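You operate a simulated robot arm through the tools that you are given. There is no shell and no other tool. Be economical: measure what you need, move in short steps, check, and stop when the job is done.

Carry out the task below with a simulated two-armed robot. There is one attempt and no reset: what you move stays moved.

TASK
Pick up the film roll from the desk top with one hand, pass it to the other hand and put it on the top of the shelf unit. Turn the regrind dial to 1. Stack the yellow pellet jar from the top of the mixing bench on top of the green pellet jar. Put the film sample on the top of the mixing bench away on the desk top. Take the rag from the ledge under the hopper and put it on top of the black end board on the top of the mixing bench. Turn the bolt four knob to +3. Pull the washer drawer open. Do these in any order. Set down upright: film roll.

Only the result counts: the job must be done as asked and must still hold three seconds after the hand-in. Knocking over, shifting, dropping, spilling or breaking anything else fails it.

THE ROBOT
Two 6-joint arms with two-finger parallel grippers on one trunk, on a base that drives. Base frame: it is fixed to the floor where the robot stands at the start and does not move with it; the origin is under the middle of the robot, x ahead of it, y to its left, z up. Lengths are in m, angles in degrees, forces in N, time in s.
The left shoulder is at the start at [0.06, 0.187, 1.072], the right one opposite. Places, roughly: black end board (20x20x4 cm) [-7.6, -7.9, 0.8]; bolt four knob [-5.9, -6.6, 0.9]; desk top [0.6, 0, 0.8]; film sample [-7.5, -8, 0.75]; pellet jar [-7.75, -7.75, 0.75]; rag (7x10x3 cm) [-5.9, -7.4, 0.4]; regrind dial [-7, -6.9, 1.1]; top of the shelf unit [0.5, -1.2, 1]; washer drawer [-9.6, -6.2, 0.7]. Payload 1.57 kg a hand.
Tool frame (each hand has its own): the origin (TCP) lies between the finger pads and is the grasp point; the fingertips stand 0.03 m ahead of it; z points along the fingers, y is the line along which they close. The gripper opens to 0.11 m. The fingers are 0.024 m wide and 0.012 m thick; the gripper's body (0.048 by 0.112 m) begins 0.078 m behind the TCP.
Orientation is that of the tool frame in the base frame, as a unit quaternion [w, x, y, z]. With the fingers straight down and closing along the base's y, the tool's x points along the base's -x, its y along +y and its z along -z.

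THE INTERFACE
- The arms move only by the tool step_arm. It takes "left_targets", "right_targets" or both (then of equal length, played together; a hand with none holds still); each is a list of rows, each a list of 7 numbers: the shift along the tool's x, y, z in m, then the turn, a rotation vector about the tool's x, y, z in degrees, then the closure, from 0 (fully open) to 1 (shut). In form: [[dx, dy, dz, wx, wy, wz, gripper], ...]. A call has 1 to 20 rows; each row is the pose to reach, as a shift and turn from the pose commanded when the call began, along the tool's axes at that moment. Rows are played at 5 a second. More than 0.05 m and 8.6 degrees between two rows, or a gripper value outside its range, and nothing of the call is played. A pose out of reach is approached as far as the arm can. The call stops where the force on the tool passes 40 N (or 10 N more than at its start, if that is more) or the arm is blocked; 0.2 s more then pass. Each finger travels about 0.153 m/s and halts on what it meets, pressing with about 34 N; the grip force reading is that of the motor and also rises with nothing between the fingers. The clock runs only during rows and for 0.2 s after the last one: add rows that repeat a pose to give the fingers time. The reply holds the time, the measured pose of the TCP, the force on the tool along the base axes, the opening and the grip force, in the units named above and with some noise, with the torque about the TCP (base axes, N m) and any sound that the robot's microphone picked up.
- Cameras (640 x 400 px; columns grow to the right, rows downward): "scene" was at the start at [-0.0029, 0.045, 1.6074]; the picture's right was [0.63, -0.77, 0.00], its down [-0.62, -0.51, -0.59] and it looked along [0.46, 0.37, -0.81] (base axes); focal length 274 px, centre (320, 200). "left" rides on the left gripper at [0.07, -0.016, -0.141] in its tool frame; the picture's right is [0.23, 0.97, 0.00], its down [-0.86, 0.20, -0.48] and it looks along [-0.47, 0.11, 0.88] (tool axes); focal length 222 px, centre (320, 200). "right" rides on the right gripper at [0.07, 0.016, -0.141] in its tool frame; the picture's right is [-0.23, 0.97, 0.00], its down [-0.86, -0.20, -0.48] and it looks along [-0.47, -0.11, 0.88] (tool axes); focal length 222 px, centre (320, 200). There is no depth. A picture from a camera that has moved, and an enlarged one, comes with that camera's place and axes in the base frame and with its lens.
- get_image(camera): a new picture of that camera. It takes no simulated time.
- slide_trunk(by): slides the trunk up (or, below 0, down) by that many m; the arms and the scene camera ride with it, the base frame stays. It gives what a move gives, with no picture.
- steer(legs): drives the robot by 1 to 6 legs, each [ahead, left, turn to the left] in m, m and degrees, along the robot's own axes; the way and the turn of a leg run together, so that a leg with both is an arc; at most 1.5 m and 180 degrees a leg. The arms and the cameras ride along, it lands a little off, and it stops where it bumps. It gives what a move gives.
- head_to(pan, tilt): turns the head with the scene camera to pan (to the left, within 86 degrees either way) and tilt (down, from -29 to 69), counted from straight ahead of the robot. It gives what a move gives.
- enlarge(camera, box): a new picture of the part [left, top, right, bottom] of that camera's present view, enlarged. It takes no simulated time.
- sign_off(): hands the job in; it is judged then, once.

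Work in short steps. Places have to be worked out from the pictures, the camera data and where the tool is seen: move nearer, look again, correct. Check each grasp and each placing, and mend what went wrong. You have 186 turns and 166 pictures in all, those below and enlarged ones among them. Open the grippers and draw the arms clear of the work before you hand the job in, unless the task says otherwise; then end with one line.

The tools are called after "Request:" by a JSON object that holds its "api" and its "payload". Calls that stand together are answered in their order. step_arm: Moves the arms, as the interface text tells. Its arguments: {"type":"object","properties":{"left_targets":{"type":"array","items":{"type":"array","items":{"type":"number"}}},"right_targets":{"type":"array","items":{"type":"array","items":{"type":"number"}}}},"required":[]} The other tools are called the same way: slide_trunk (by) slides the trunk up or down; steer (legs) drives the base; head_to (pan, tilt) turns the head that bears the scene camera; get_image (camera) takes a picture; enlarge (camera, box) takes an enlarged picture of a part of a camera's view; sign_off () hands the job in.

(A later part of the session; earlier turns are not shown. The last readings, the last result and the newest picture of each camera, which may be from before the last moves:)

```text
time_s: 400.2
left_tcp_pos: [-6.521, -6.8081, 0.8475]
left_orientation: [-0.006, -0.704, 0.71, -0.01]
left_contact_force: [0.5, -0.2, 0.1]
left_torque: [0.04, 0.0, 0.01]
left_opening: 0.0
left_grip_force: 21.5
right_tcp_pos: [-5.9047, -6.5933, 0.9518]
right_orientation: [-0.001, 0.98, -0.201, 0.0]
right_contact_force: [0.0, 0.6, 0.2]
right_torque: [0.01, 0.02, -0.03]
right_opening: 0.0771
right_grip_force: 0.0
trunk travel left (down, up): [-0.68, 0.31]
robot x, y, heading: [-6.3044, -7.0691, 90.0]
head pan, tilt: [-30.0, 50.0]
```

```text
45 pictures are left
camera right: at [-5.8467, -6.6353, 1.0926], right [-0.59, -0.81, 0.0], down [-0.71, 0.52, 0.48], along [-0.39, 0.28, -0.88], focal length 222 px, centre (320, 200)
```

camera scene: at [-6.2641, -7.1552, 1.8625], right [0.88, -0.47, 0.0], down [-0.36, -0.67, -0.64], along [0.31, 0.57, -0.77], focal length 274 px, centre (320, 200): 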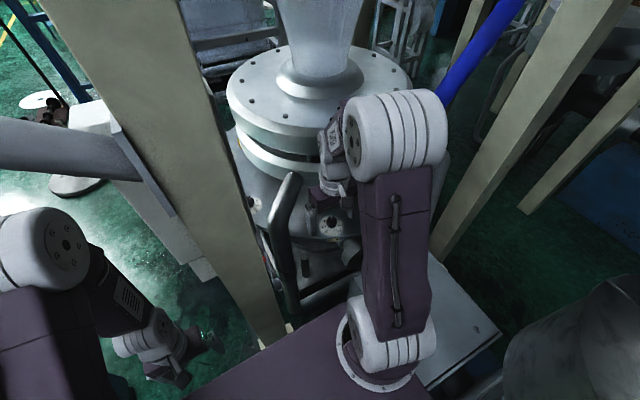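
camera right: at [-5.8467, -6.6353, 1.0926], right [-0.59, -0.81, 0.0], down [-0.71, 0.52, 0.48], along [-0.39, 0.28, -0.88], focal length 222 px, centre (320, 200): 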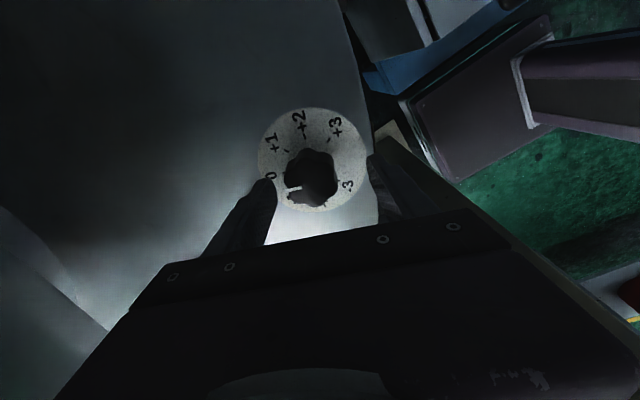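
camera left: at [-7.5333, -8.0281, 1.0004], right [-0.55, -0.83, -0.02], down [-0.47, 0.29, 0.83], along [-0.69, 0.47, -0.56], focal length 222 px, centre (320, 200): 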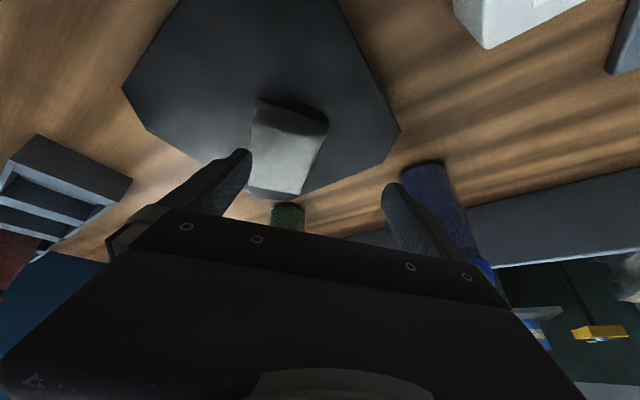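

Aligned within 6 mm. I correct, descend 2 cm, close and rotate +135° in one sequence.

Request:
{"api": "step_arm", "payload": {"right_targets": [[0.0017, -0.0062, 0.01, 0, 0, 0, 0.3], [0.0017, -0.0062, 0.02, 0, 0, 0, 0.3], [0.0017, -0.0062, 0.02, 0, 0, 0, 0.6], [0.0017, -0.0062, 0.02, 0, 0, 0, 0.8], [0.0017, -0.0062, 0.02, 0, 0, 0, 0.8], [0.0017, -0.0062, 0.02, 0, 0, 8, 0.8], [0.0017, -0.0062, 0.02, 0, 0, 16, 0.8], [0.0017, -0.0062, 0.02, 0, 0, 24, 0.8], [0.0017, -0.0062, 0.02, 0, 0, 32, 0.8], [0.0017, -0.0062, 0.02, 0, 0, 40, 0.8], [0.0017, -0.0062, 0.02, 0, 0, 48, 0.8], [0.0017, -0.0062, 0.02, 0, 0, 56, 0.8], [0.0017, -0.0062, 0.02, 0, 0, 64, 0.8], [0.0017, -0.0062, 0.02, 0, 0, 72, 0.8], [0.0017, -0.0062, 0.02, 0, 0, 80, 0.8], [0.0017, -0.0062, 0.02, 0, 0, 88, 0.8], [0.0017, -0.0062, 0.02, 0, 0, 96, 0.8], [0.0017, -0.0062, 0.02, 0, 0, 96, 0.8]]}}

Request:
{"api": "get_image", "payload": {"camera": "right"}}

```text
time_s: 404.0
left_tcp_pos: [-6.521, -6.8074, 0.8478]
left_orientation: [-0.006, -0.704, 0.71, -0.01]
left_contact_force: [-0.5, -0.4, -0.1]
left_torque: [0.03, 0.01, 0.03]
left_opening: 0.0002
left_grip_force: 21.4
right_tcp_pos: [-5.902, -6.5884, 0.9307]
right_orientation: [0.0, -0.506, 0.863, -0.001]
right_contact_force: [-10.5, -2.6, -3.4]
right_torque: [0.39, 0.22, 0.05]
right_opening: 0.0441
right_grip_force: 44.8
trunk travel left (down, up): [-0.68, 0.31]
robot x, y, heading: [-6.3022, -7.0708, 90.1]
head pan, tilt: [-30.0, 50.0]
```

```text
44 pictures are left
camera right: at [-5.9503, -6.6401, 1.0727], right [-0.74, 0.68, 0.0], down [0.59, 0.65, 0.48], along [0.32, 0.35, -0.88], focal length 222 px, centre (320, 200)
```

right: 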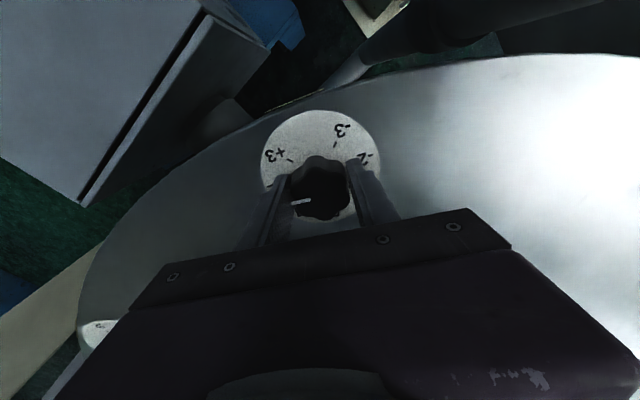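

The knob follows; another 39° to go.

Request:
{"api": "step_arm", "payload": {"right_targets": [[0, 0, 0, 0, 0, 8, 0.8], [0, 0, 0, 0, 0, 16, 0.8], [0, 0, 0, 0, 0, 24, 0.8], [0, 0, 0, 0, 0, 32, 0.8], [0, 0, 0, 0, 0, 39, 0.8], [0, 0, 0, 0, 0, 39, 0.8]]}}

Request:
{"api": "enlarge", "payload": {"camera": "right", "box": [220, 80, 420, 230]}}

```text
time_s: 405.4
left_tcp_pos: [-6.5211, -6.8069, 0.8474]
left_orientation: [-0.006, -0.704, 0.71, -0.011]
left_contact_force: [0.0, 0.0, -0.4]
left_torque: [0.03, 0.03, -0.02]
left_opening: 0.0003
left_grip_force: 21.5
right_tcp_pos: [-5.903, -6.5866, 0.931]
right_orientation: [0.0, -0.189, 0.982, -0.002]
right_contact_force: [-17.7, -1.1, -8.2]
right_torque: [0.07, 0.92, 0.02]
right_opening: 0.0442
right_grip_force: 45.1
trunk travel left (down, up): [-0.68, 0.31]
robot x, y, heading: [-6.3011, -7.0729, 89.9]
head pan, tilt: [-30.0, 50.0]
```

```text
2.67 times, centred on (320, 155) of right
camera zoom: at [-5.9733, -6.5972, 1.0727], right [-0.15, 0.99, 0.0], down [0.87, 0.13, 0.48], along [0.47, 0.07, -0.88], focal length 592 px, centre (320, 320)
```

zoom: 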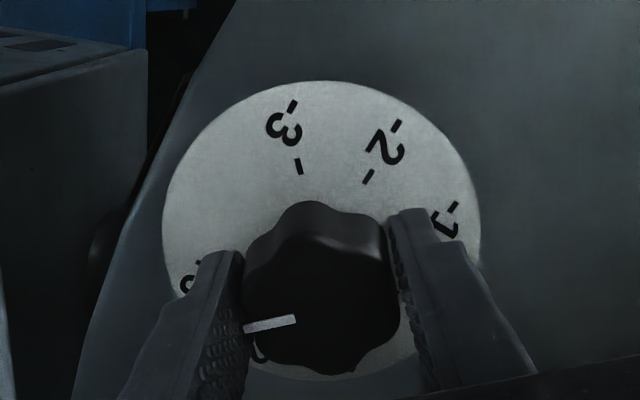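

Pointer now points at the +3 side. I open, rise and verify.

Request:
{"api": "step_arm", "payload": {"right_targets": [[0, 0, 0, 0, 0, 0, 0.4], [0, 0, 0, 0, 0, 0, 0.2], [0, 0, -0.03, 0, 0, 0, 0.2], [0, 0, -0.07, 0, 0, 0, 0.2], [0, 0, -0.07, 0, 0, 0, 0.2]]}}

Request:
{"api": "enlarge", "payload": {"camera": "right", "box": [220, 60, 420, 210]}}

```text
time_s: 406.6
left_tcp_pos: [-6.5188, -6.8085, 0.8473]
left_orientation: [-0.007, -0.704, 0.71, -0.009]
left_contact_force: [0.2, -0.4, 0.1]
left_torque: [0.03, 0.0, -0.02]
left_opening: 0.0
left_grip_force: 21.4
right_tcp_pos: [-5.9013, -6.5851, 1.0002]
right_orientation: [-0.001, -0.188, 0.982, 0.0]
right_contact_force: [0.4, 0.7, -0.3]
right_torque: [0.03, -0.01, -0.01]
right_opening: 0.0881
right_grip_force: 0.1
trunk travel left (down, up): [-0.68, 0.31]
robot x, y, heading: [-6.3034, -7.0726, 90.1]
head pan, tilt: [-30.0, 50.0]
```

```text
2.67 times, centred on (320, 135) of right
camera zoom: at [-5.9712, -6.5961, 1.1418], right [-0.15, 0.99, 0.0], down [0.87, 0.13, 0.48], along [0.47, 0.07, -0.88], focal length 592 px, centre (320, 373)
```

zoom: 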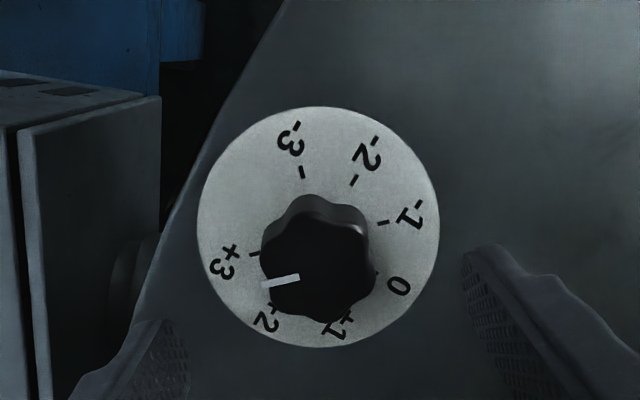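

Knob 4 reads +3. I raise the trunk, bring the right hand back and unwind it, then back out of the tower area.

Request:
{"api": "slide_trunk", "payload": {"by": 0.27}}

Request:
{"api": "step_arm", "payload": {"right_targets": [[0.0175, -0.005, 0, 0, 0, -7.5, 0], [0.035, -0.01, 0, 0, 0, -15, 0], [0.0525, -0.015, 0, 0, 0, -22.5, 0], [0.07, -0.02, 0, 0, 0, -30, 0], [0.0875, -0.025, 0, 0, 0, -38, 0], [0.105, -0.03, 0, 0, 0, -45, 0], [0.1225, -0.035, 0, 0, 0, -53, 0], [0.14, -0.04, 0, 0, 0, -60, 0], [0.1575, -0.045, 0, 0, 0, -68, 0], [0.1575, -0.045, 0, 0, 0, -68, 0]]}}

Request:
{"api": "steer", "payload": {"legs": [[-0.2, 0.2, 0], [0, 0.25, 0], [0, 0, 90]]}}

```text
time_s: 409.4
left_tcp_pos: [-6.5204, -6.8078, 1.1179]
left_orientation: [-0.007, -0.704, 0.71, -0.009]
left_contact_force: [0.0, 0.5, -0.6]
left_torque: [-0.03, 0.04, 0.02]
left_opening: 0.0001
left_grip_force: 21.4
right_tcp_pos: [-5.901, -6.5865, 1.2701]
right_orientation: [-0.001, -0.188, 0.982, 0.0]
right_contact_force: [0.0, 0.0, -0.6]
right_torque: [-0.02, 0.0, 0.02]
right_opening: 0.0879
right_grip_force: 0.2
trunk travel left (down, up): [-0.95, 0.04]
robot x, y, heading: [-6.3023, -7.076, 90.0]
head pan, tilt: [-30.0, 50.0]
```

```text
time_s: 411.6
left_tcp_pos: [-6.5185, -6.8072, 1.1172]
left_orientation: [-0.006, -0.704, 0.71, -0.01]
left_contact_force: [0.2, -1.0, -0.4]
left_torque: [0.06, -0.04, -0.02]
left_opening: 0.0003
left_grip_force: 20.3
right_tcp_pos: [-6.0309, -6.6851, 1.2699]
right_orientation: [0.0, -0.706, 0.709, 0.0]
right_contact_force: [0.1, -0.5, 0.4]
right_torque: [0.01, -0.04, -0.01]
right_opening: 0.1099
right_grip_force: 0.1
trunk travel left (down, up): [-0.95, 0.04]
robot x, y, heading: [-6.3026, -7.0721, 89.6]
head pan, tilt: [-30.0, 50.0]
```

```text
time_s: 414.8
left_tcp_pos: [-6.9236, -7.0091, 1.119]
left_orientation: [-0.011, -0.701, 0.713, -0.007]
left_contact_force: [0.3, -0.3, 0.0]
left_torque: [-0.02, -0.02, -0.04]
left_opening: 0.0
left_grip_force: 21.2
right_tcp_pos: [-6.4327, -6.8872, 1.2658]
right_orientation: [-0.004, -0.704, 0.711, 0.003]
right_contact_force: [-0.2, 0.1, -0.1]
right_torque: [-0.01, 0.01, 0.01]
right_opening: 0.11
right_grip_force: 0.1
trunk travel left (down, up): [-0.95, 0.04]
robot x, y, heading: [-6.7173, -7.2741, 89.2]
head pan, tilt: [-30.0, 50.0]
stopped in leg 2: the robot was blocked; the commanded pose is now the measured one
```

Blocked (left elbow near the cabinet). I ease right, back off along −y, then turn, and re-check the panel.

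Request:
{"api": "steer", "payload": {"legs": [[0, -0.06, 0], [-0.35, 0, 0], [0, 0, 90.8]]}}

Request:
{"api": "head_to", "payload": {"pan": -60, "tilt": 40}}

Request:
{"api": "enlarge", "payload": {"camera": "scene", "box": [160, 40, 480, 240]}}

```text
time_s: 415.5
left_tcp_pos: [-6.9224, -7.0076, 1.1197]
left_orientation: [-0.009, -0.7, 0.714, -0.007]
left_contact_force: [0.4, 0.0, 0.1]
left_torque: [0.0, -0.01, -0.02]
left_opening: 0.0001
left_grip_force: 21.5
right_tcp_pos: [-6.4321, -6.8892, 1.267]
right_orientation: [-0.003, -0.703, 0.711, 0.003]
right_contact_force: [0.8, 0.6, -0.9]
right_torque: [-0.04, 0.03, -0.01]
right_opening: 0.11
right_grip_force: 0.1
trunk travel left (down, up): [-0.95, 0.04]
robot x, y, heading: [-6.719, -7.2724, 89.4]
head pan, tilt: [-30.0, 50.0]
stopped in leg 1: the robot was blocked; the commanded pose is now the measured one
```

```text
time_s: 416.4
left_tcp_pos: [-6.9214, -7.0083, 1.1199]
left_orientation: [-0.011, -0.7, 0.714, -0.007]
left_contact_force: [0.7, -0.4, -0.2]
left_torque: [-0.01, 0.03, 0.0]
left_opening: 0.0002
left_grip_force: 21.4
right_tcp_pos: [-6.433, -6.8891, 1.2676]
right_orientation: [-0.002, -0.704, 0.71, 0.004]
right_contact_force: [0.4, 0.1, 0.1]
right_torque: [0.0, 0.03, 0.01]
right_opening: 0.1101
right_grip_force: 0.0
trunk travel left (down, up): [-0.95, 0.04]
robot x, y, heading: [-6.7152, -7.273, 89.8]
head pan, tilt: [-60.0, 40.0]
```

```text
2.00 times, centred on (320, 140) of scene
camera zoom: at [-6.6274, -7.2933, 1.8759], right [0.49, -0.87, 0.0], down [-0.57, -0.32, -0.76], along [0.66, 0.38, -0.65], focal length 549 px, centre (320, 320)
```

zoom: 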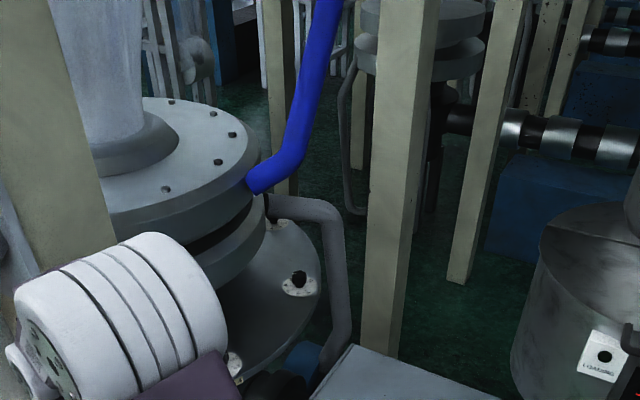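

Try moving straight back (−y).

Request:
{"api": "steer", "payload": {"legs": [[-0.2, 0, 0]]}}

Request:
{"api": "head_to", "payload": {"pan": 70, "tilt": 45}}

Request:
{"api": "get_image", "payload": {"camera": "scene"}}

```text
time_s: 418.0
left_tcp_pos: [-6.9365, -7.2084, 1.1167]
left_orientation: [-0.006, -0.7, 0.714, -0.012]
left_contact_force: [-0.5, -0.3, -0.1]
left_torque: [-0.03, -0.05, -0.01]
left_opening: 0.0002
left_grip_force: 21.1
right_tcp_pos: [-6.449, -7.0873, 1.2716]
right_orientation: [0.0, -0.703, 0.711, -0.001]
right_contact_force: [-0.1, -0.2, 0.1]
right_torque: [0.0, -0.01, 0.01]
right_opening: 0.1102
right_grip_force: 0.1
trunk travel left (down, up): [-0.95, 0.04]
robot x, y, heading: [-6.7179, -7.4693, 89.6]
head pan, tilt: [-60.0, 40.0]
```

```text
time_s: 420.1
left_tcp_pos: [-6.9324, -7.208, 1.1157]
left_orientation: [-0.007, -0.7, 0.714, -0.011]
left_contact_force: [-0.1, 0.1, 0.4]
left_torque: [0.02, -0.01, -0.01]
left_opening: 0.0
left_grip_force: 21.4
right_tcp_pos: [-6.4449, -7.0881, 1.2702]
right_orientation: [0.0, -0.703, 0.711, 0.0]
right_contact_force: [0.1, 0.4, -0.7]
right_torque: [0.01, 0.0, -0.01]
right_opening: 0.11
right_grip_force: 0.0
trunk travel left (down, up): [-0.95, 0.04]
robot x, y, heading: [-6.719, -7.4714, 89.5]
head pan, tilt: [70.0, 45.0]
```

```text
40 pictures are left
camera scene: at [-6.7951, -7.5059, 1.8694], right [0.35, 0.94, 0.0], down [0.66, -0.25, -0.71], along [-0.66, 0.25, -0.71], focal length 274 px, centre (320, 200)
```

scene: 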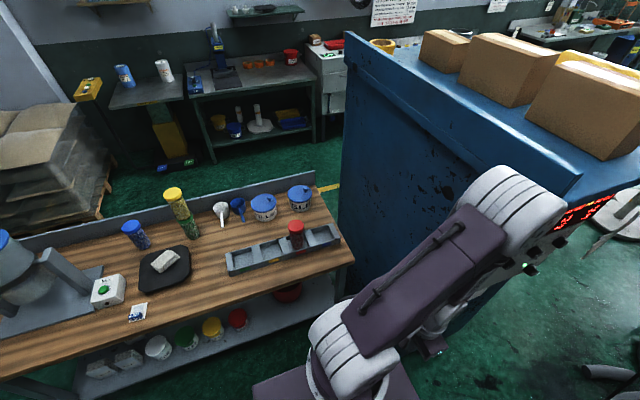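

The left elbow brushed near the panel edge, so after turning I re-check the dials before leaving.

Request:
{"api": "steer", "payload": {"legs": [[0, 0, 90.5], [0.05, -0.1, 0]]}}

Request:
{"api": "head_to", "payload": {"pan": -50, "tilt": 42}}

Request:
{"api": "get_image", "payload": {"camera": "scene"}}

```text
time_s: 425.2
left_tcp_pos: [-7.0275, -7.5999, 1.1169]
left_orientation: [-0.004, 1.0, 0.002, 0.011]
left_contact_force: [-0.1, 0.1, -0.1]
left_torque: [0.04, -0.02, -0.01]
left_opening: 0.0
left_grip_force: 21.3
right_tcp_pos: [-7.1591, -7.1133, 1.2714]
right_orientation: [-0.002, 1.0, 0.006, 0.0]
right_contact_force: [-0.1, -0.1, 0.3]
right_torque: [0.05, 0.01, -0.03]
right_opening: 0.11
right_grip_force: 0.1
trunk travel left (down, up): [-0.95, 0.04]
robot x, y, heading: [-6.7675, -7.3763, -178.9]
head pan, tilt: [70.0, 45.0]
```

```text
time_s: 427.2
left_tcp_pos: [-7.0296, -7.5964, 1.117]
left_orientation: [-0.004, 1.0, 0.002, 0.012]
left_contact_force: [0.7, 0.4, 0.2]
left_torque: [-0.01, 0.01, 0.04]
left_opening: 0.0003
left_grip_force: 20.9
right_tcp_pos: [-7.1611, -7.1115, 1.2693]
right_orientation: [0.0, 1.0, 0.006, 0.0]
right_contact_force: [0.9, -0.8, 0.3]
right_torque: [0.01, 0.01, 0.03]
right_opening: 0.1103
right_grip_force: 0.1
trunk travel left (down, up): [-0.95, 0.04]
robot x, y, heading: [-6.7698, -7.3737, -179.1]
head pan, tilt: [-50.0, 42.0]
```

```text
39 pictures are left
camera scene: at [-6.7643, -7.3136, 1.8737], right [0.76, 0.65, 0.0], down [0.44, -0.51, -0.74], along [-0.49, 0.56, -0.67], focal length 274 px, centre (320, 200)
```

scene: 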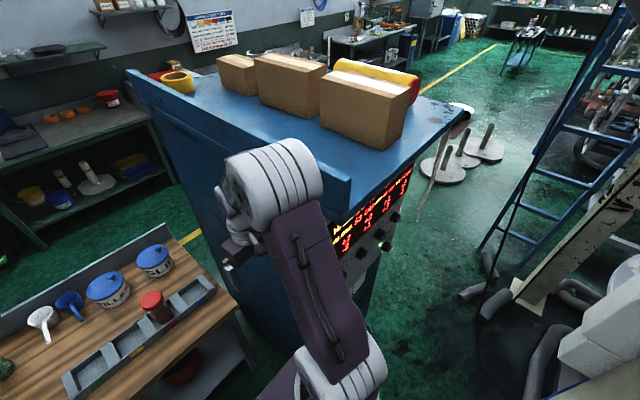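

Request:
{"api": "enlarge", "payload": {"camera": "scene", "box": [310, 150, 430, 290]}}

```text
2.86 times, centred on (370, 220) of scene
camera zoom: at [-6.7643, -7.3136, 1.8737], right [0.76, 0.65, 0.0], down [0.44, -0.51, -0.74], along [-0.49, 0.56, -0.67], focal length 784 px, centre (177, 143)
```

zoom: 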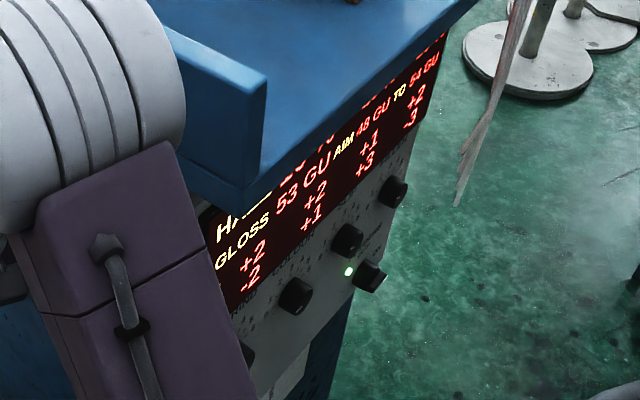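

Gloss still reads 53 as right after setting 1, so the dial is unchanged. Drive around the bench's far end toward the washer.

Request:
{"api": "steer", "payload": {"legs": [[0, 0.3, -0.9], [0, 1.4, 0], [0.4, 0, 0]]}}

Request:
{"api": "head_to", "payload": {"pan": -10, "tilt": 25}}

Request:
{"api": "get_image", "payload": {"camera": "scene"}}

```text
time_s: 437.8
left_tcp_pos: [-7.4199, -9.2806, 1.1175]
left_orientation: [-0.002, 1.0, -0.01, 0.011]
left_contact_force: [0.5, 0.7, 0.2]
left_torque: [0.02, 0.02, -0.02]
left_opening: 0.0003
left_grip_force: 21.2
right_tcp_pos: [-7.5405, -8.7925, 1.2699]
right_orientation: [0.0, 1.0, -0.005, 0.0]
right_contact_force: [-0.3, 1.1, -1.1]
right_torque: [-0.04, 0.02, -0.02]
right_opening: 0.1102
right_grip_force: 0.2
trunk travel left (down, up): [-0.95, 0.04]
robot x, y, heading: [-7.1592, -9.0676, 179.5]
head pan, tilt: [-50.0, 42.0]
```

```text
time_s: 438.9
left_tcp_pos: [-7.4218, -9.2798, 1.1178]
left_orientation: [-0.002, 1.0, -0.009, 0.013]
left_contact_force: [0.3, 0.8, 0.1]
left_torque: [0.07, -0.02, 0.02]
left_opening: 0.0002
left_grip_force: 21.1
right_tcp_pos: [-7.5439, -8.7915, 1.2699]
right_orientation: [0.0, 1.0, -0.006, 0.0]
right_contact_force: [0.5, -0.6, 0.0]
right_torque: [0.0, 0.0, -0.01]
right_opening: 0.1101
right_grip_force: 0.0
trunk travel left (down, up): [-0.95, 0.04]
robot x, y, heading: [-7.1629, -9.0673, 179.7]
head pan, tilt: [-10.0, 25.0]
```

```text
37 pictures are left
camera scene: at [-7.1887, -9.0514, 1.8999], right [0.18, 0.98, 0.0], down [0.42, -0.08, -0.91], along [-0.89, 0.16, -0.42], focal length 274 px, centre (320, 200)
```

scene: 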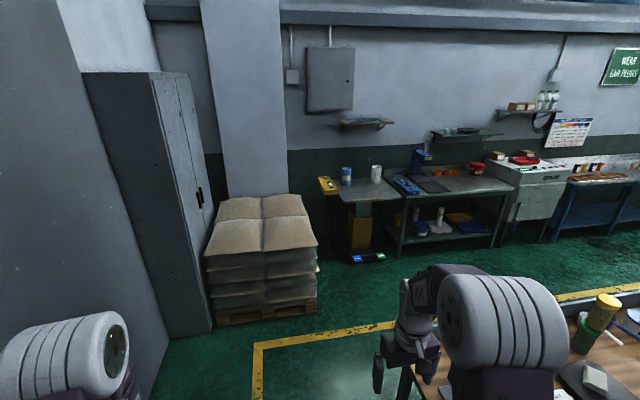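

The lane is clear. I continue around: forward to x≈−8.47, then sidestep right along the wall benches to y≈−6.4.

Request:
{"api": "steer", "payload": {"legs": [[1.3, 0.1, 0], [0, -1.4, 0.3], [0, -1.35, 0]]}}

Request:
{"api": "head_to", "payload": {"pan": 0, "tilt": 45}}

Request:
{"api": "get_image", "payload": {"camera": "scene"}}

```text
time_s: 458.6
left_tcp_pos: [-8.7397, -6.5948, 1.1176]
left_orientation: [-0.002, 1.0, -0.009, 0.012]
left_contact_force: [0.3, -0.3, -0.1]
left_torque: [0.0, 0.02, 0.06]
left_opening: 0.0001
left_grip_force: 21.5
right_tcp_pos: [-8.8594, -6.1067, 1.2692]
right_orientation: [0.0, 1.0, -0.006, 0.0]
right_contact_force: [-0.4, -0.2, 0.2]
right_torque: [-0.02, -0.02, -0.01]
right_opening: 0.11
right_grip_force: 0.1
trunk travel left (down, up): [-0.95, 0.04]
robot x, y, heading: [-8.4748, -6.3823, 179.5]
head pan, tilt: [-10.0, 25.0]
```

```text
time_s: 459.4
left_tcp_pos: [-8.7401, -6.5939, 1.117]
left_orientation: [-0.001, 1.0, -0.009, 0.012]
left_contact_force: [0.8, -0.3, 0.3]
left_torque: [0.0, 0.04, 0.02]
left_opening: 0.0
left_grip_force: 21.2
right_tcp_pos: [-8.8602, -6.1064, 1.2698]
right_orientation: [0.001, 1.0, -0.006, 0.0]
right_contact_force: [-0.3, -0.4, -0.5]
right_torque: [-0.02, -0.03, 0.03]
right_opening: 0.1099
right_grip_force: 0.1
trunk travel left (down, up): [-0.95, 0.04]
robot x, y, heading: [-8.4777, -6.3819, 179.6]
head pan, tilt: [0.0, 45.0]
```

```text
36 pictures are left
camera scene: at [-8.4956, -6.3813, 1.8694], right [0.01, 1.0, 0.0], down [0.71, -0.01, -0.71], along [-0.71, 0.01, -0.71], focal length 274 px, centre (320, 200)
```

scene: 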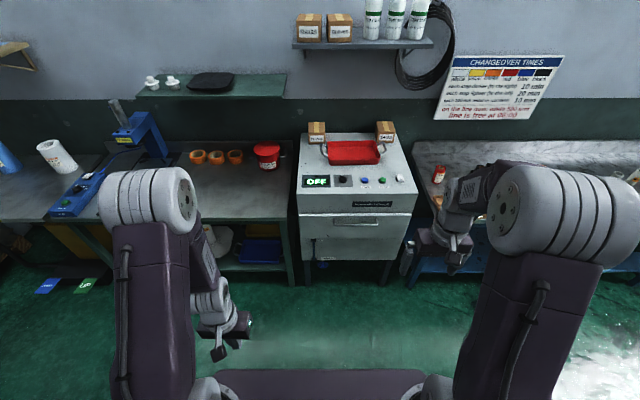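

Request:
{"api": "enlarge", "payload": {"camera": "scene", "box": [285, 160, 425, 290]}}

```text
3.08 times, centred on (355, 225) of scene
camera zoom: at [-8.4956, -6.3813, 1.8694], right [0.01, 1.0, 0.0], down [0.71, -0.01, -0.71], along [-0.71, 0.01, -0.71], focal length 844 px, centre (212, 123)
```

zoom: 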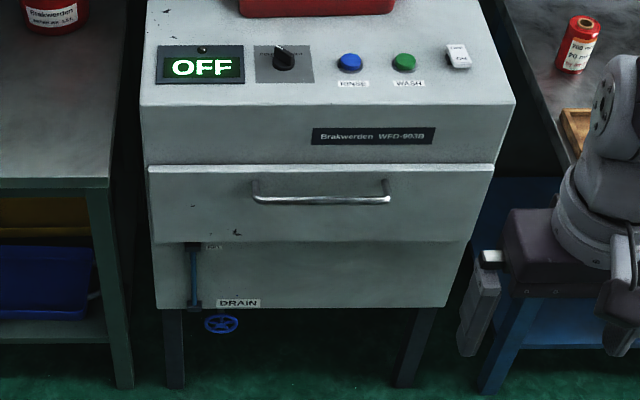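

I lower the trunk and turn the right hand into a 45° pitched pose with the fingers closing across the horizontal drawer handle.

Request:
{"api": "slide_trunk", "payload": {"by": -0.35}}

Request:
{"api": "step_arm", "payload": {"right_targets": [[-0.017, 0.015, 0.01, 2.9, -2.9, -7.1, 0], [-0.033, 0.029, 0.02, 5.9, -5.9, -14.1, 0], [-0.05, 0.044, 0.03, 8.8, -8.8, -21.2, 0], [-0.067, 0.058, 0.04, 11.7, -11.7, -28.3, 0], [-0.083, 0.073, 0.05, 14.7, -14.7, -35.4, 0], [-0.1, 0.087, 0.06, 17.6, -17.6, -42.4, 0], [-0.117, 0.102, 0.07, 20.5, -20.5, -49.5, 0], [-0.133, 0.117, 0.08, 23.5, -23.5, -56.6, 0], [-0.15, 0.131, 0.09, 26.4, -26.4, -63.7, 0], [-0.167, 0.146, 0.1, 29.3, -29.3, -70.7, 0], [-0.183, 0.16, 0.11, 32.3, -32.3, -77.8, 0], [-0.2, 0.175, 0.12, 35.2, -35.2, -84.9, 0], [-0.2, 0.175, 0.12, 35.2, -35.2, -84.9, 0]]}}

Request:
{"api": "get_image", "payload": {"camera": "right"}}

```text
time_s: 462.9
left_tcp_pos: [-8.7391, -6.5948, 0.7664]
left_orientation: [-0.003, 1.0, -0.009, 0.012]
left_contact_force: [0.7, 0.7, -0.3]
left_torque: [-0.01, 0.02, 0.02]
left_opening: 0.0
left_grip_force: 21.4
right_tcp_pos: [-8.8583, -6.1066, 0.9196]
right_orientation: [0.0, 1.0, -0.005, 0.0]
right_contact_force: [-0.3, 0.1, 0.1]
right_torque: [0.02, 0.02, -0.01]
right_opening: 0.1101
right_grip_force: 0.0
trunk travel left (down, up): [-0.6, 0.39]
robot x, y, heading: [-8.476, -6.3768, 179.8]
head pan, tilt: [0.0, 45.0]
```

```text
time_s: 465.6
left_tcp_pos: [-8.7385, -6.5943, 0.7669]
left_orientation: [-0.002, 1.0, -0.009, 0.012]
left_contact_force: [0.4, -0.9, -0.1]
left_torque: [0.01, 0.0, -0.03]
left_opening: 0.0
left_grip_force: 20.8
right_tcp_pos: [-9.0616, -6.2784, 0.8008]
right_orientation: [-0.273, 0.656, 0.65, -0.27]
right_contact_force: [0.3, -0.2, -0.2]
right_torque: [0.02, -0.02, 0.02]
right_opening: 0.11
right_grip_force: 0.0
trunk travel left (down, up): [-0.6, 0.39]
robot x, y, heading: [-8.4746, -6.3777, 179.6]
head pan, tilt: [0.0, 45.0]
```

```text
34 pictures are left
camera right: at [-8.9487, -6.2097, 0.8891], right [0.69, -0.23, -0.69], down [0.19, -0.86, 0.48], along [-0.7, -0.46, -0.54], focal length 222 px, centre (320, 200)
```

right: 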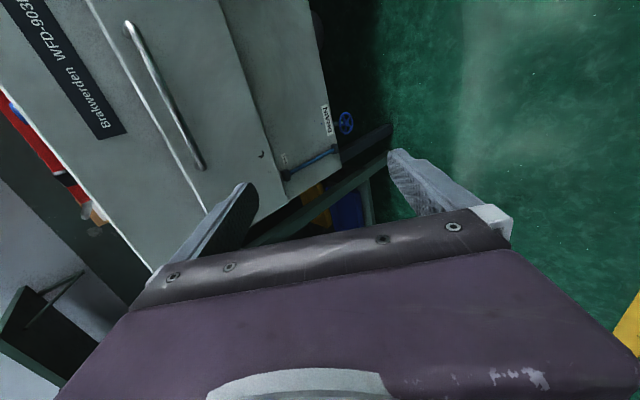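

Handle triangulated: x≈−9.40, z≈0.79, y −6.08…−6.29. I make the hand steeper (80°), raise it, then drive so it is above the handle.

Request:
{"api": "step_arm", "payload": {"right_targets": [[0, -0.004, -0.024, -7, 0, 0, 0.3], [0, -0.009, -0.048, -14, 0, 0, 0.5], [0, -0.013, -0.072, -21, 0, 0, 0.66], [0, -0.017, -0.096, -28, 0, 0, 0.66], [0, -0.0216, -0.12, -35, 0, 0, 0.66], [0, -0.0216, -0.12, -35, 0, 0, 0.66]]}}

Request:
{"api": "steer", "payload": {"legs": [[0.28, -0.09, 0.3]]}}

Request:
{"api": "get_image", "payload": {"camera": "right"}}

```text
time_s: 467.1
left_tcp_pos: [-8.7395, -6.5942, 0.7673]
left_orientation: [-0.003, 1.0, -0.009, 0.012]
left_contact_force: [-0.7, -0.1, -0.4]
left_torque: [0.0, -0.04, -0.01]
left_opening: 0.0003
left_grip_force: 21.1
right_tcp_pos: [-8.9913, -6.2791, 0.9011]
right_orientation: [-0.061, 0.708, 0.701, -0.062]
right_contact_force: [-0.9, 0.1, -0.2]
right_torque: [-0.02, -0.01, 0.0]
right_opening: 0.0372
right_grip_force: 0.0
right hand out of reach, approached as far as the arm can: row 2, 3
trunk travel left (down, up): [-0.6, 0.39]
robot x, y, heading: [-8.4738, -6.3821, 179.9]
head pan, tilt: [0.0, 45.0]
```

```text
time_s: 469.0
left_tcp_pos: [-9.0101, -6.5043, 0.7677]
left_orientation: [-0.003, 1.0, -0.008, 0.012]
left_contact_force: [0.4, 0.3, -0.8]
left_torque: [-0.01, 0.0, 0.0]
left_opening: 0.0
left_grip_force: 21.0
right_tcp_pos: [-9.2633, -6.1896, 0.8996]
right_orientation: [-0.062, 0.707, 0.702, -0.061]
right_contact_force: [-0.5, -0.5, -0.8]
right_torque: [0.01, -0.01, 0.0]
right_opening: 0.0372
right_grip_force: 0.1
trunk travel left (down, up): [-0.6, 0.39]
robot x, y, heading: [-8.7462, -6.2889, 179.5]
head pan, tilt: [0.0, 45.0]
```

```text
33 pictures are left
camera right: at [-9.2218, -6.1204, 1.0369], right [0.96, -0.23, -0.17], down [-0.12, -0.85, 0.51], along [-0.26, -0.46, -0.85], focal length 222 px, centre (320, 200)
```

right: 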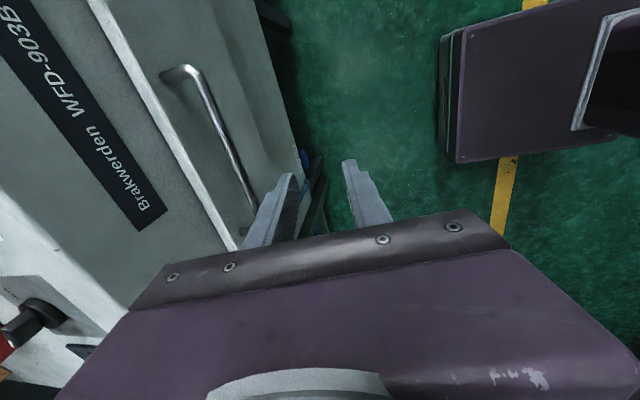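

Bar at x≈−9.398, drawer face at ≈−9.431 (gap ~2.7 cm behind the bar). I drive 10 cm, make the hand vertical with a narrow opening, then read the pose.

Request:
{"api": "steer", "payload": {"legs": [[0.1, 0, 0.4]]}}

Request:
{"api": "step_arm", "payload": {"right_targets": [[0, 0, 0, -5, 0, 0, 0.76], [0, 0, 0, -10.3, 0, 0, 0.76], [0, 0, 0, -10.3, 0, 0, 0.76]]}}

Request:
{"api": "get_image", "payload": {"camera": "right"}}

```text
time_s: 470.2
left_tcp_pos: [-9.1118, -6.507, 0.7673]
left_orientation: [-0.002, 1.0, -0.005, 0.013]
left_contact_force: [-0.7, -0.6, 0.1]
left_torque: [0.01, -0.02, 0.0]
left_opening: 0.0001
left_grip_force: 21.2
right_tcp_pos: [-9.3659, -6.1942, 0.9007]
right_orientation: [-0.061, 0.704, 0.704, -0.062]
right_contact_force: [-0.3, -0.1, 0.2]
right_torque: [-0.01, 0.01, 0.0]
right_opening: 0.0372
right_grip_force: 0.1
trunk travel left (down, up): [-0.6, 0.39]
robot x, y, heading: [-8.846, -6.2905, -179.8]
head pan, tilt: [0.0, 45.0]
```

```text
time_s: 471.0
left_tcp_pos: [-9.1104, -6.5061, 0.7678]
left_orientation: [-0.003, 1.0, -0.005, 0.012]
left_contact_force: [0.3, 0.9, -1.0]
left_torque: [0.0, 0.0, -0.03]
left_opening: 0.0
left_grip_force: 21.2
right_tcp_pos: [-9.3656, -6.1937, 0.9021]
right_orientation: [0.002, 0.707, 0.707, 0.002]
right_contact_force: [0.4, -0.5, -0.1]
right_torque: [-0.01, 0.02, 0.01]
right_opening: 0.0262
right_grip_force: 0.0
trunk travel left (down, up): [-0.6, 0.39]
robot x, y, heading: [-8.8487, -6.2893, -180.1]
head pan, tilt: [0.0, 45.0]
```

```text
32 pictures are left
camera right: at [-9.3496, -6.1238, 1.0428], right [0.97, -0.23, 0.0], down [-0.2, -0.85, 0.48], along [-0.11, -0.47, -0.88], focal length 222 px, centre (320, 200)
```

right: 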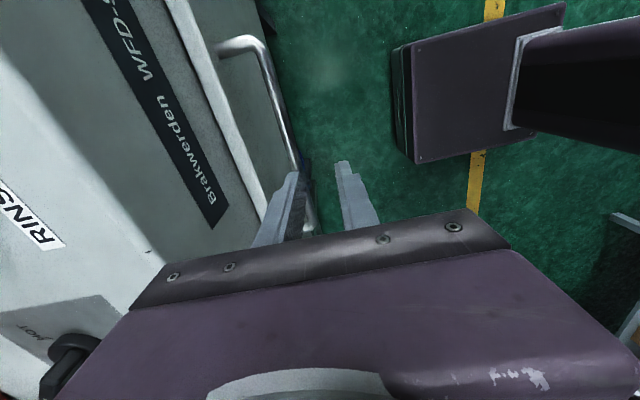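

The bar runs at x≈−9.397. I tilt the hand back 20° so its body clears the washer, and slide the fingers over the bar.

Request:
{"api": "step_arm", "payload": {"right_targets": [[0, 0.003, 0.005, 7, 0, 0, 0.76], [0, 0.005, 0.01, 14, 0, 0, 0.76], [0, 0.0066, 0.016, 20, 0, 0, 0.76], [0, -0.004, 0.045, 20, 0, 0, 0.76], [0, -0.014, 0.073, 20, 0, 0, 0.76], [0, -0.0244, 0.101, 20, 0, 0, 0.76], [0, -0.0244, 0.101, 20, 0, 0, 0.76]]}}

Request:
{"api": "get_image", "payload": {"camera": "right"}}

```text
time_s: 472.6
left_tcp_pos: [-9.1106, -6.5071, 0.767]
left_orientation: [-0.003, 1.0, -0.004, 0.012]
left_contact_force: [-0.2, -0.8, -0.4]
left_torque: [0.0, 0.01, -0.01]
left_opening: 0.0
left_grip_force: 20.7
right_tcp_pos: [-9.3906, -6.1925, 0.7999]
right_orientation: [-0.121, 0.697, 0.697, -0.123]
right_contact_force: [-1.3, 0.8, -0.6]
right_torque: [-0.03, 0.02, 0.03]
right_opening: 0.0266
right_grip_force: 0.1
trunk travel left (down, up): [-0.6, 0.39]
robot x, y, heading: [-8.848, -6.2884, -180.1]
head pan, tilt: [0.0, 45.0]
```

```text
31 pictures are left
camera right: at [-9.3269, -6.1225, 0.9276], right [0.92, -0.23, -0.33], down [-0.03, -0.85, 0.52], along [-0.4, -0.47, -0.79], focal length 222 px, centre (320, 200)
```

right: 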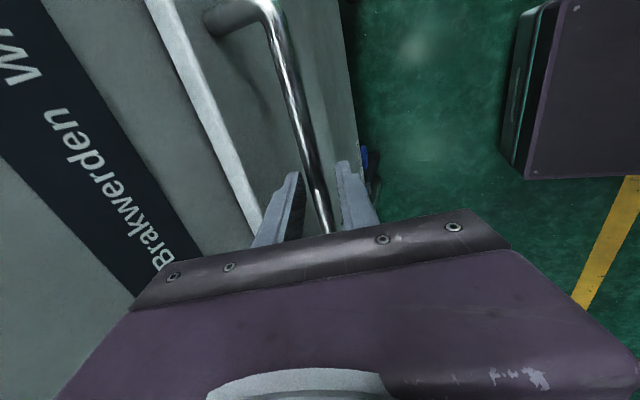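

The bar is between the fingers. Close and pull by driving back.

Request:
{"api": "step_arm", "payload": {"right_targets": [[0, 0, 0, 0, 0, 0, 0.9], [0, 0, 0, 0, 0, 0, 1], [0, 0, 0, 0, 0, 0, 1]]}}

Request:
{"api": "steer", "payload": {"legs": [[-0.25, 0, 0]]}}

Request:
{"api": "get_image", "payload": {"camera": "scene"}}

```text
time_s: 473.4
left_tcp_pos: [-9.1115, -6.507, 0.7668]
left_orientation: [-0.003, 1.0, -0.004, 0.014]
left_contact_force: [1.2, -0.3, -0.5]
left_torque: [-0.01, -0.05, 0.01]
left_opening: 0.0
left_grip_force: 21.6
right_tcp_pos: [-9.3921, -6.1933, 0.8015]
right_orientation: [-0.122, 0.697, 0.696, -0.123]
right_contact_force: [-6.9, 0.3, 5.7]
right_torque: [-0.53, 0.15, -0.34]
right_opening: 0.0136
right_grip_force: 30.5
trunk travel left (down, up): [-0.6, 0.39]
robot x, y, heading: [-8.8473, -6.2898, -179.8]
head pan, tilt: [0.0, 45.0]
```

```text
time_s: 475.2
left_tcp_pos: [-8.8597, -6.5074, 0.7655]
left_orientation: [-0.003, 1.0, -0.006, 0.012]
left_contact_force: [-0.6, -0.6, 0.2]
left_torque: [-0.01, 0.02, -0.02]
left_opening: 0.0
left_grip_force: 21.0
right_tcp_pos: [-9.1391, -6.1927, 0.8003]
right_orientation: [-0.122, 0.697, 0.696, -0.121]
right_contact_force: [-1.9, -16.9, 0.3]
right_torque: [0.04, 0.07, -0.44]
right_opening: 0.014
right_grip_force: 30.5
trunk travel left (down, up): [-0.6, 0.39]
robot x, y, heading: [-8.5956, -6.2922, -179.9]
head pan, tilt: [0.0, 45.0]
```

```text
30 pictures are left
camera scene: at [-8.6171, -6.294, 1.5194], right [0.0, 1.0, 0.0], down [0.71, 0.0, -0.71], along [-0.71, 0.0, -0.71], focal length 274 px, centre (320, 200)
```

scene: 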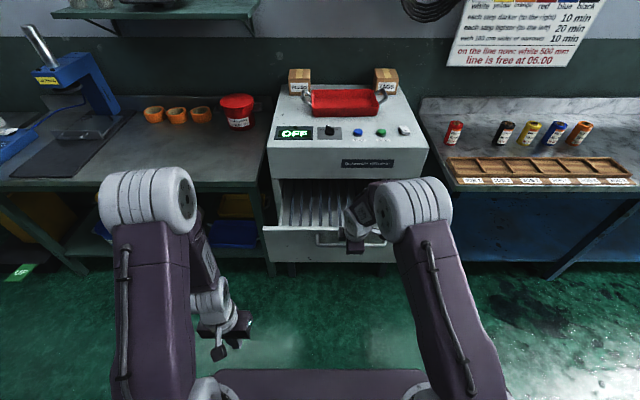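

The drawer is open ~25 cm. I pull another 8 cm in case it isn't at its stop, then release and back off upward.

Request:
{"api": "steer", "payload": {"legs": [[-0.08, 0, 0]]}}

Request:
{"api": "step_arm", "payload": {"right_targets": [[0, 0, 0, 0, 0, 0, 0.76], [0, 0, 0, 0, 0, 0, 0.72], [0, 0, -0.03, 0, 0, 0, 0.72], [0, 0, -0.07, 0, 0, 0, 0.72], [0, 0, -0.11, 0, 0, 0, 0.72], [0, 0, -0.11, 0, 0, 0, 0.72]]}}

Request:
{"api": "get_image", "payload": {"camera": "right"}}

```text
time_s: 476.3
left_tcp_pos: [-8.7783, -6.5067, 0.7672]
left_orientation: [-0.003, 1.0, -0.004, 0.012]
left_contact_force: [0.3, -0.1, 0.5]
left_torque: [-0.04, 0.03, 0.01]
left_opening: 0.0
left_grip_force: 20.9
right_tcp_pos: [-9.06, -6.1932, 0.7998]
right_orientation: [-0.121, 0.697, 0.696, -0.123]
right_contact_force: [-1.6, -9.5, -4.3]
right_torque: [-0.73, 0.15, -0.23]
right_opening: 0.0138
right_grip_force: 30.6
trunk travel left (down, up): [-0.6, 0.39]
robot x, y, heading: [-8.5152, -6.2862, -180.1]
head pan, tilt: [0.0, 45.0]
```

```text
time_s: 477.7
left_tcp_pos: [-8.7789, -6.5048, 0.7677]
left_orientation: [-0.002, 1.0, -0.004, 0.014]
left_contact_force: [0.6, -0.7, 0.6]
left_torque: [0.01, -0.01, 0.01]
left_opening: 0.0
left_grip_force: 21.3
right_tcp_pos: [-9.0216, -6.1919, 0.9018]
right_orientation: [-0.121, 0.697, 0.696, -0.121]
right_contact_force: [0.3, -1.1, 0.4]
right_torque: [-0.01, -0.01, -0.05]
right_opening: 0.0308
right_grip_force: 0.0
trunk travel left (down, up): [-0.6, 0.39]
robot x, y, heading: [-8.5159, -6.2861, -179.8]
head pan, tilt: [0.0, 45.0]
```

```text
29 pictures are left
camera right: at [-8.9582, -6.1229, 1.03], right [0.92, -0.23, -0.33], down [-0.03, -0.85, 0.52], along [-0.4, -0.47, -0.79], focal length 222 px, centre (320, 200)
```

right: 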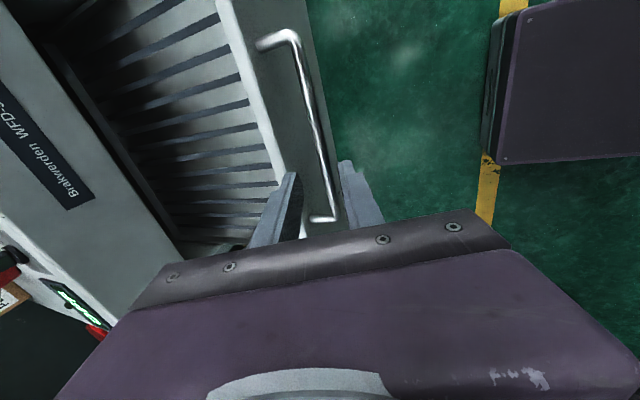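

Drawer is fully open (33 cm). I fold the right hand back to tool-down, raise the trunk and drive back around the bench to its front for the film sample.

Request:
{"api": "step_arm", "payload": {"right_targets": [[0.014, 0.009, -0.008, -1.4, 1.4, 8.1, 0.5], [0.027, 0.017, -0.016, -2.9, 2.9, 16.2, 0.3], [0.041, 0.026, -0.024, -4.3, 4.3, 24.3, 0], [0.055, 0.035, -0.032, -5.7, 5.7, 32.4, 0], [0.068, 0.044, -0.04, -7.1, 7.1, 40.5, 0], [0.082, 0.052, -0.048, -8.6, 8.6, 48.5, 0], [0.095, 0.061, -0.056, -10, 10, 56.6, 0], [0.109, 0.07, -0.064, -11.4, 11.4, 64.7, 0], [0.123, 0.079, -0.072, -12.8, 12.8, 72.8, 0], [0.136, 0.087, -0.08, -14.3, 14.3, 80.9, 0], [0.15, 0.096, -0.088, -15.7, 15.7, 89, 0], [0.15, 0.096, -0.088, -15.7, 15.7, 89, 0]]}}

Request:
{"api": "slide_trunk", "payload": {"by": 0.33}}

Request:
{"api": "steer", "payload": {"legs": [[0.03, 1.45, 0], [0, 1.42, 0], [-1.0, 0, 0], [-0.72, 0, 0], [0, -0.98, 0]]}}

Request:
{"api": "head_to", "payload": {"pan": -15, "tilt": 45}}

Request:
{"api": "get_image", "payload": {"camera": "scene"}}

```text
time_s: 480.3
left_tcp_pos: [-8.7785, -6.5062, 0.7665]
left_orientation: [-0.002, 1.0, -0.004, 0.012]
left_contact_force: [1.0, -0.5, -0.8]
left_torque: [0.01, -0.02, 0.01]
left_opening: 0.0
left_grip_force: 21.2
right_tcp_pos: [-8.901, -6.0419, 0.9537]
right_orientation: [0.001, 1.0, -0.002, 0.002]
right_contact_force: [-0.4, 0.6, 0.4]
right_torque: [0.03, 0.01, -0.01]
right_opening: 0.1099
right_grip_force: 0.1
trunk travel left (down, up): [-0.6, 0.39]
robot x, y, heading: [-8.5144, -6.2868, -179.9]
head pan, tilt: [0.0, 45.0]
```

```text
time_s: 483.5
left_tcp_pos: [-8.7797, -6.5054, 1.0966]
left_orientation: [-0.002, 1.0, -0.004, 0.012]
left_contact_force: [-0.3, 0.0, 0.5]
left_torque: [-0.01, 0.0, 0.0]
left_opening: 0.0002
left_grip_force: 21.4
right_tcp_pos: [-8.8991, -6.0418, 1.2838]
right_orientation: [0.001, 1.0, 0.0, 0.001]
right_contact_force: [0.0, 0.5, 0.4]
right_torque: [0.01, -0.03, 0.0]
right_opening: 0.1102
right_grip_force: 0.1
trunk travel left (down, up): [-0.93, 0.06]
robot x, y, heading: [-8.5161, -6.2899, -179.9]
head pan, tilt: [0.0, 45.0]
```

```text
time_s: 510.3
left_tcp_pos: [-7.1232, -8.3874, 1.0981]
left_orientation: [-0.002, 1.0, -0.018, 0.012]
left_contact_force: [1.1, 0.1, -0.6]
left_torque: [0.0, 0.0, -0.03]
left_opening: 0.0
left_grip_force: 21.0
right_tcp_pos: [-7.2339, -7.9195, 1.285]
right_orientation: [0.001, 1.0, -0.014, 0.001]
right_contact_force: [0.0, -0.6, 0.6]
right_torque: [0.02, -0.03, -0.02]
right_opening: 0.11
right_grip_force: 0.0
trunk travel left (down, up): [-0.93, 0.06]
robot x, y, heading: [-6.8536, -8.1789, 178.4]
head pan, tilt: [0.0, 45.0]
```

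```text
time_s: 511.1
left_tcp_pos: [-7.122, -8.3859, 1.0972]
left_orientation: [-0.002, 1.0, -0.017, 0.013]
left_contact_force: [0.1, 0.4, -0.1]
left_torque: [0.0, -0.01, -0.02]
left_opening: 0.0
left_grip_force: 21.7
right_tcp_pos: [-7.2325, -7.9175, 1.2838]
right_orientation: [0.0, 1.0, -0.014, 0.001]
right_contact_force: [-0.7, 0.3, 0.1]
right_torque: [0.0, -0.03, -0.02]
right_opening: 0.11
right_grip_force: 0.0
trunk travel left (down, up): [-0.93, 0.06]
robot x, y, heading: [-6.8581, -8.1758, 178.3]
head pan, tilt: [-15.0, 45.0]
```

```text
28 pictures are left
camera scene: at [-6.8726, -8.1564, 1.8494], right [0.28, 0.96, 0.0], down [0.68, -0.2, -0.71], along [-0.68, 0.2, -0.71], focal length 274 px, centre (320, 200)
```

scene: 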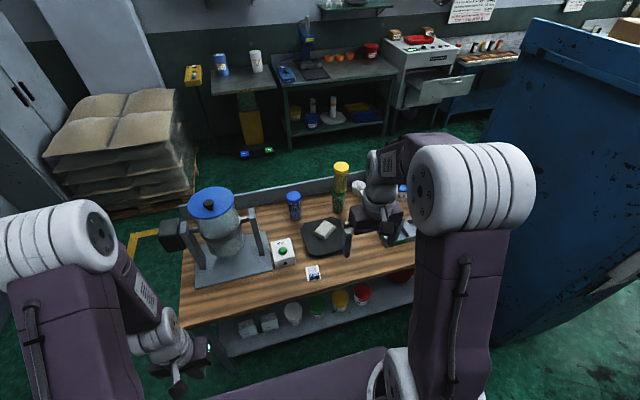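

I zoom on the film sample.

Request:
{"api": "enlarge", "payload": {"camera": "scene", "box": [270, 220, 370, 300]}}

```text
5.00 times, centred on (320, 260) of scene
camera zoom: at [-6.8726, -8.1564, 1.8494], right [0.28, 0.96, 0.0], down [0.68, -0.2, -0.71], along [-0.68, 0.2, -0.71], focal length 1372 px, centre (320, -100)
```

zoom: 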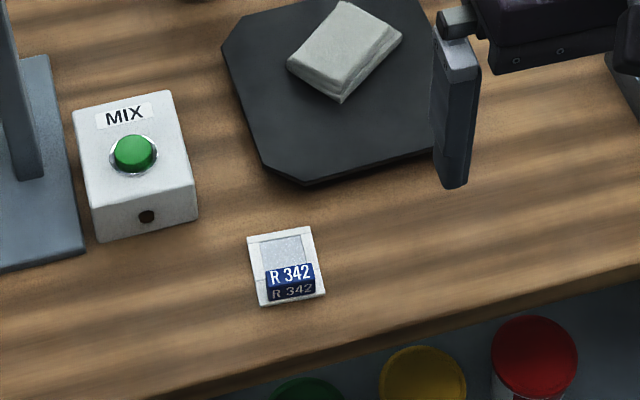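

The sample (≈6×7 cm frame with a blue tag) is at about (−7.47,−8.01). I drive 18 cm in and bring the right hand above it.

Request:
{"api": "steer", "payload": {"legs": [[0.18, 0, 1.5]]}}

Request:
{"api": "step_arm", "payload": {"right_targets": [[-0.01, 0.015, 0.045, 0, 0, 0, 0], [-0.02, 0.03, 0.085, 0, 0, 0, 0], [-0.03, 0.045, 0.125, 0, 0, 0, 0], [-0.04, 0.06, 0.165, 0, 0, 0, 0], [-0.05, 0.075, 0.205, 0, 0, 0, 0], [-0.058, 0.09, 0.25, 0, 0, 0, 0], [-0.058, 0.09, 0.29, 0, 0, 0, 0], [-0.058, 0.09, 0.29, 0, 0, 0, 0]]}}

Request:
{"api": "get_image", "payload": {"camera": "right"}}

```text
time_s: 512.6
left_tcp_pos: [-7.2971, -8.3903, 1.0982]
left_orientation: [-0.002, 1.0, -0.005, 0.011]
left_contact_force: [0.4, 0.6, 0.2]
left_torque: [0.01, 0.04, 0.0]
left_opening: 0.0002
left_grip_force: 21.4
right_tcp_pos: [-7.4173, -7.9258, 1.2857]
right_orientation: [0.001, 1.0, -0.001, 0.0]
right_contact_force: [1.3, -0.6, 0.5]
right_torque: [0.01, 0.09, -0.01]
right_opening: 0.1099
right_grip_force: 0.0
trunk travel left (down, up): [-0.93, 0.06]
robot x, y, heading: [-7.0384, -8.175, -180.0]
head pan, tilt: [-15.0, 45.0]
```

```text
time_s: 514.4
left_tcp_pos: [-7.2997, -8.3906, 1.0974]
left_orientation: [-0.002, 1.0, -0.005, 0.013]
left_contact_force: [-0.2, 0.4, 0.7]
left_torque: [0.02, 0.01, 0.02]
left_opening: 0.0
left_grip_force: 20.9
right_tcp_pos: [-7.4797, -8.0163, 0.9939]
right_orientation: [0.0, 1.0, -0.001, 0.001]
right_contact_force: [-1.4, -1.0, 0.5]
right_torque: [0.0, -0.03, -0.01]
right_opening: 0.1101
right_grip_force: 0.1
trunk travel left (down, up): [-0.93, 0.06]
robot x, y, heading: [-7.0388, -8.1766, -180.0]
head pan, tilt: [-15.0, 45.0]
```

```text
26 pictures are left
camera right: at [-7.4097, -8.0329, 1.136], right [-0.23, -0.97, 0.0], down [-0.86, 0.2, 0.48], along [-0.46, 0.11, -0.88], focal length 222 px, centre (320, 200)
```

right: 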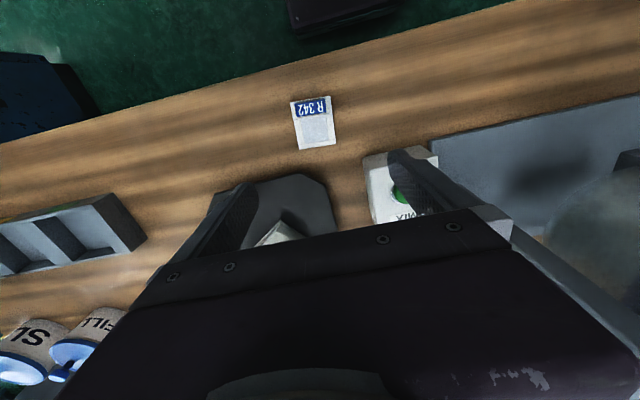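

The sample centre is at (−7.461,−8.011). I align, open to 8.5 cm, and lower until the tips touch the bench.

Request:
{"api": "step_arm", "payload": {"right_targets": [[0.019, -0.005, 0.04, 0, 0, 0, 0.2], [0.019, -0.005, 0.085, 0, 0, 0, 0.2], [0.019, -0.005, 0.13, 0, 0, 0, 0.2], [0.019, -0.005, 0.16, 0, 0, 0, 0.2], [0.019, -0.005, 0.167, 0, 0, 0, 0.2], [0.019, -0.005, 0.173, 0, 0, 0, 0.2], [0.019, -0.005, 0.179, 0, 0, 0, 0.2], [0.019, -0.005, 0.185, 0, 0, 0, 0.2], [0.019, -0.005, 0.191, 0, 0, 0, 0.2], [0.019, -0.005, 0.197, 0, 0, 0, 0.2]]}}

Request:
{"api": "get_image", "payload": {"camera": "right"}}

```text
time_s: 515.7
left_tcp_pos: [-7.2961, -8.3919, 1.0979]
left_orientation: [-0.003, 1.0, -0.005, 0.012]
left_contact_force: [-0.7, 0.0, 0.8]
left_torque: [0.02, -0.04, -0.01]
left_opening: 0.0
left_grip_force: 21.1
right_tcp_pos: [-7.4606, -8.0124, 0.8298]
right_orientation: [0.0, 1.0, -0.001, 0.0]
right_contact_force: [11.4, -3.3, 36.0]
right_torque: [-0.08, -0.02, 0.04]
right_opening: 0.0881
right_grip_force: 0.4
trunk travel left (down, up): [-0.93, 0.06]
robot x, y, heading: [-7.0376, -8.1726, -180.0]
head pan, tilt: [-15.0, 45.0]
stopped in row 6 (right hand): the force on the tool passed its limit (the readings are from after the stop); the commanded pose is now the measured one
```

```text
25 pictures are left
camera right: at [-7.3894, -8.0285, 0.9716], right [-0.23, -0.97, 0.0], down [-0.85, 0.2, 0.48], along [-0.47, 0.11, -0.88], focal length 222 px, centre (320, 200)
```

right: 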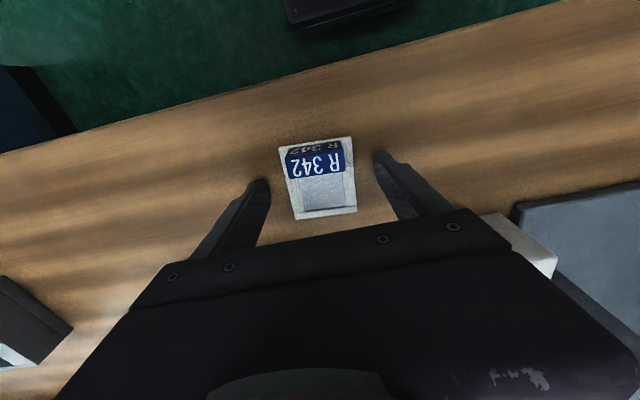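

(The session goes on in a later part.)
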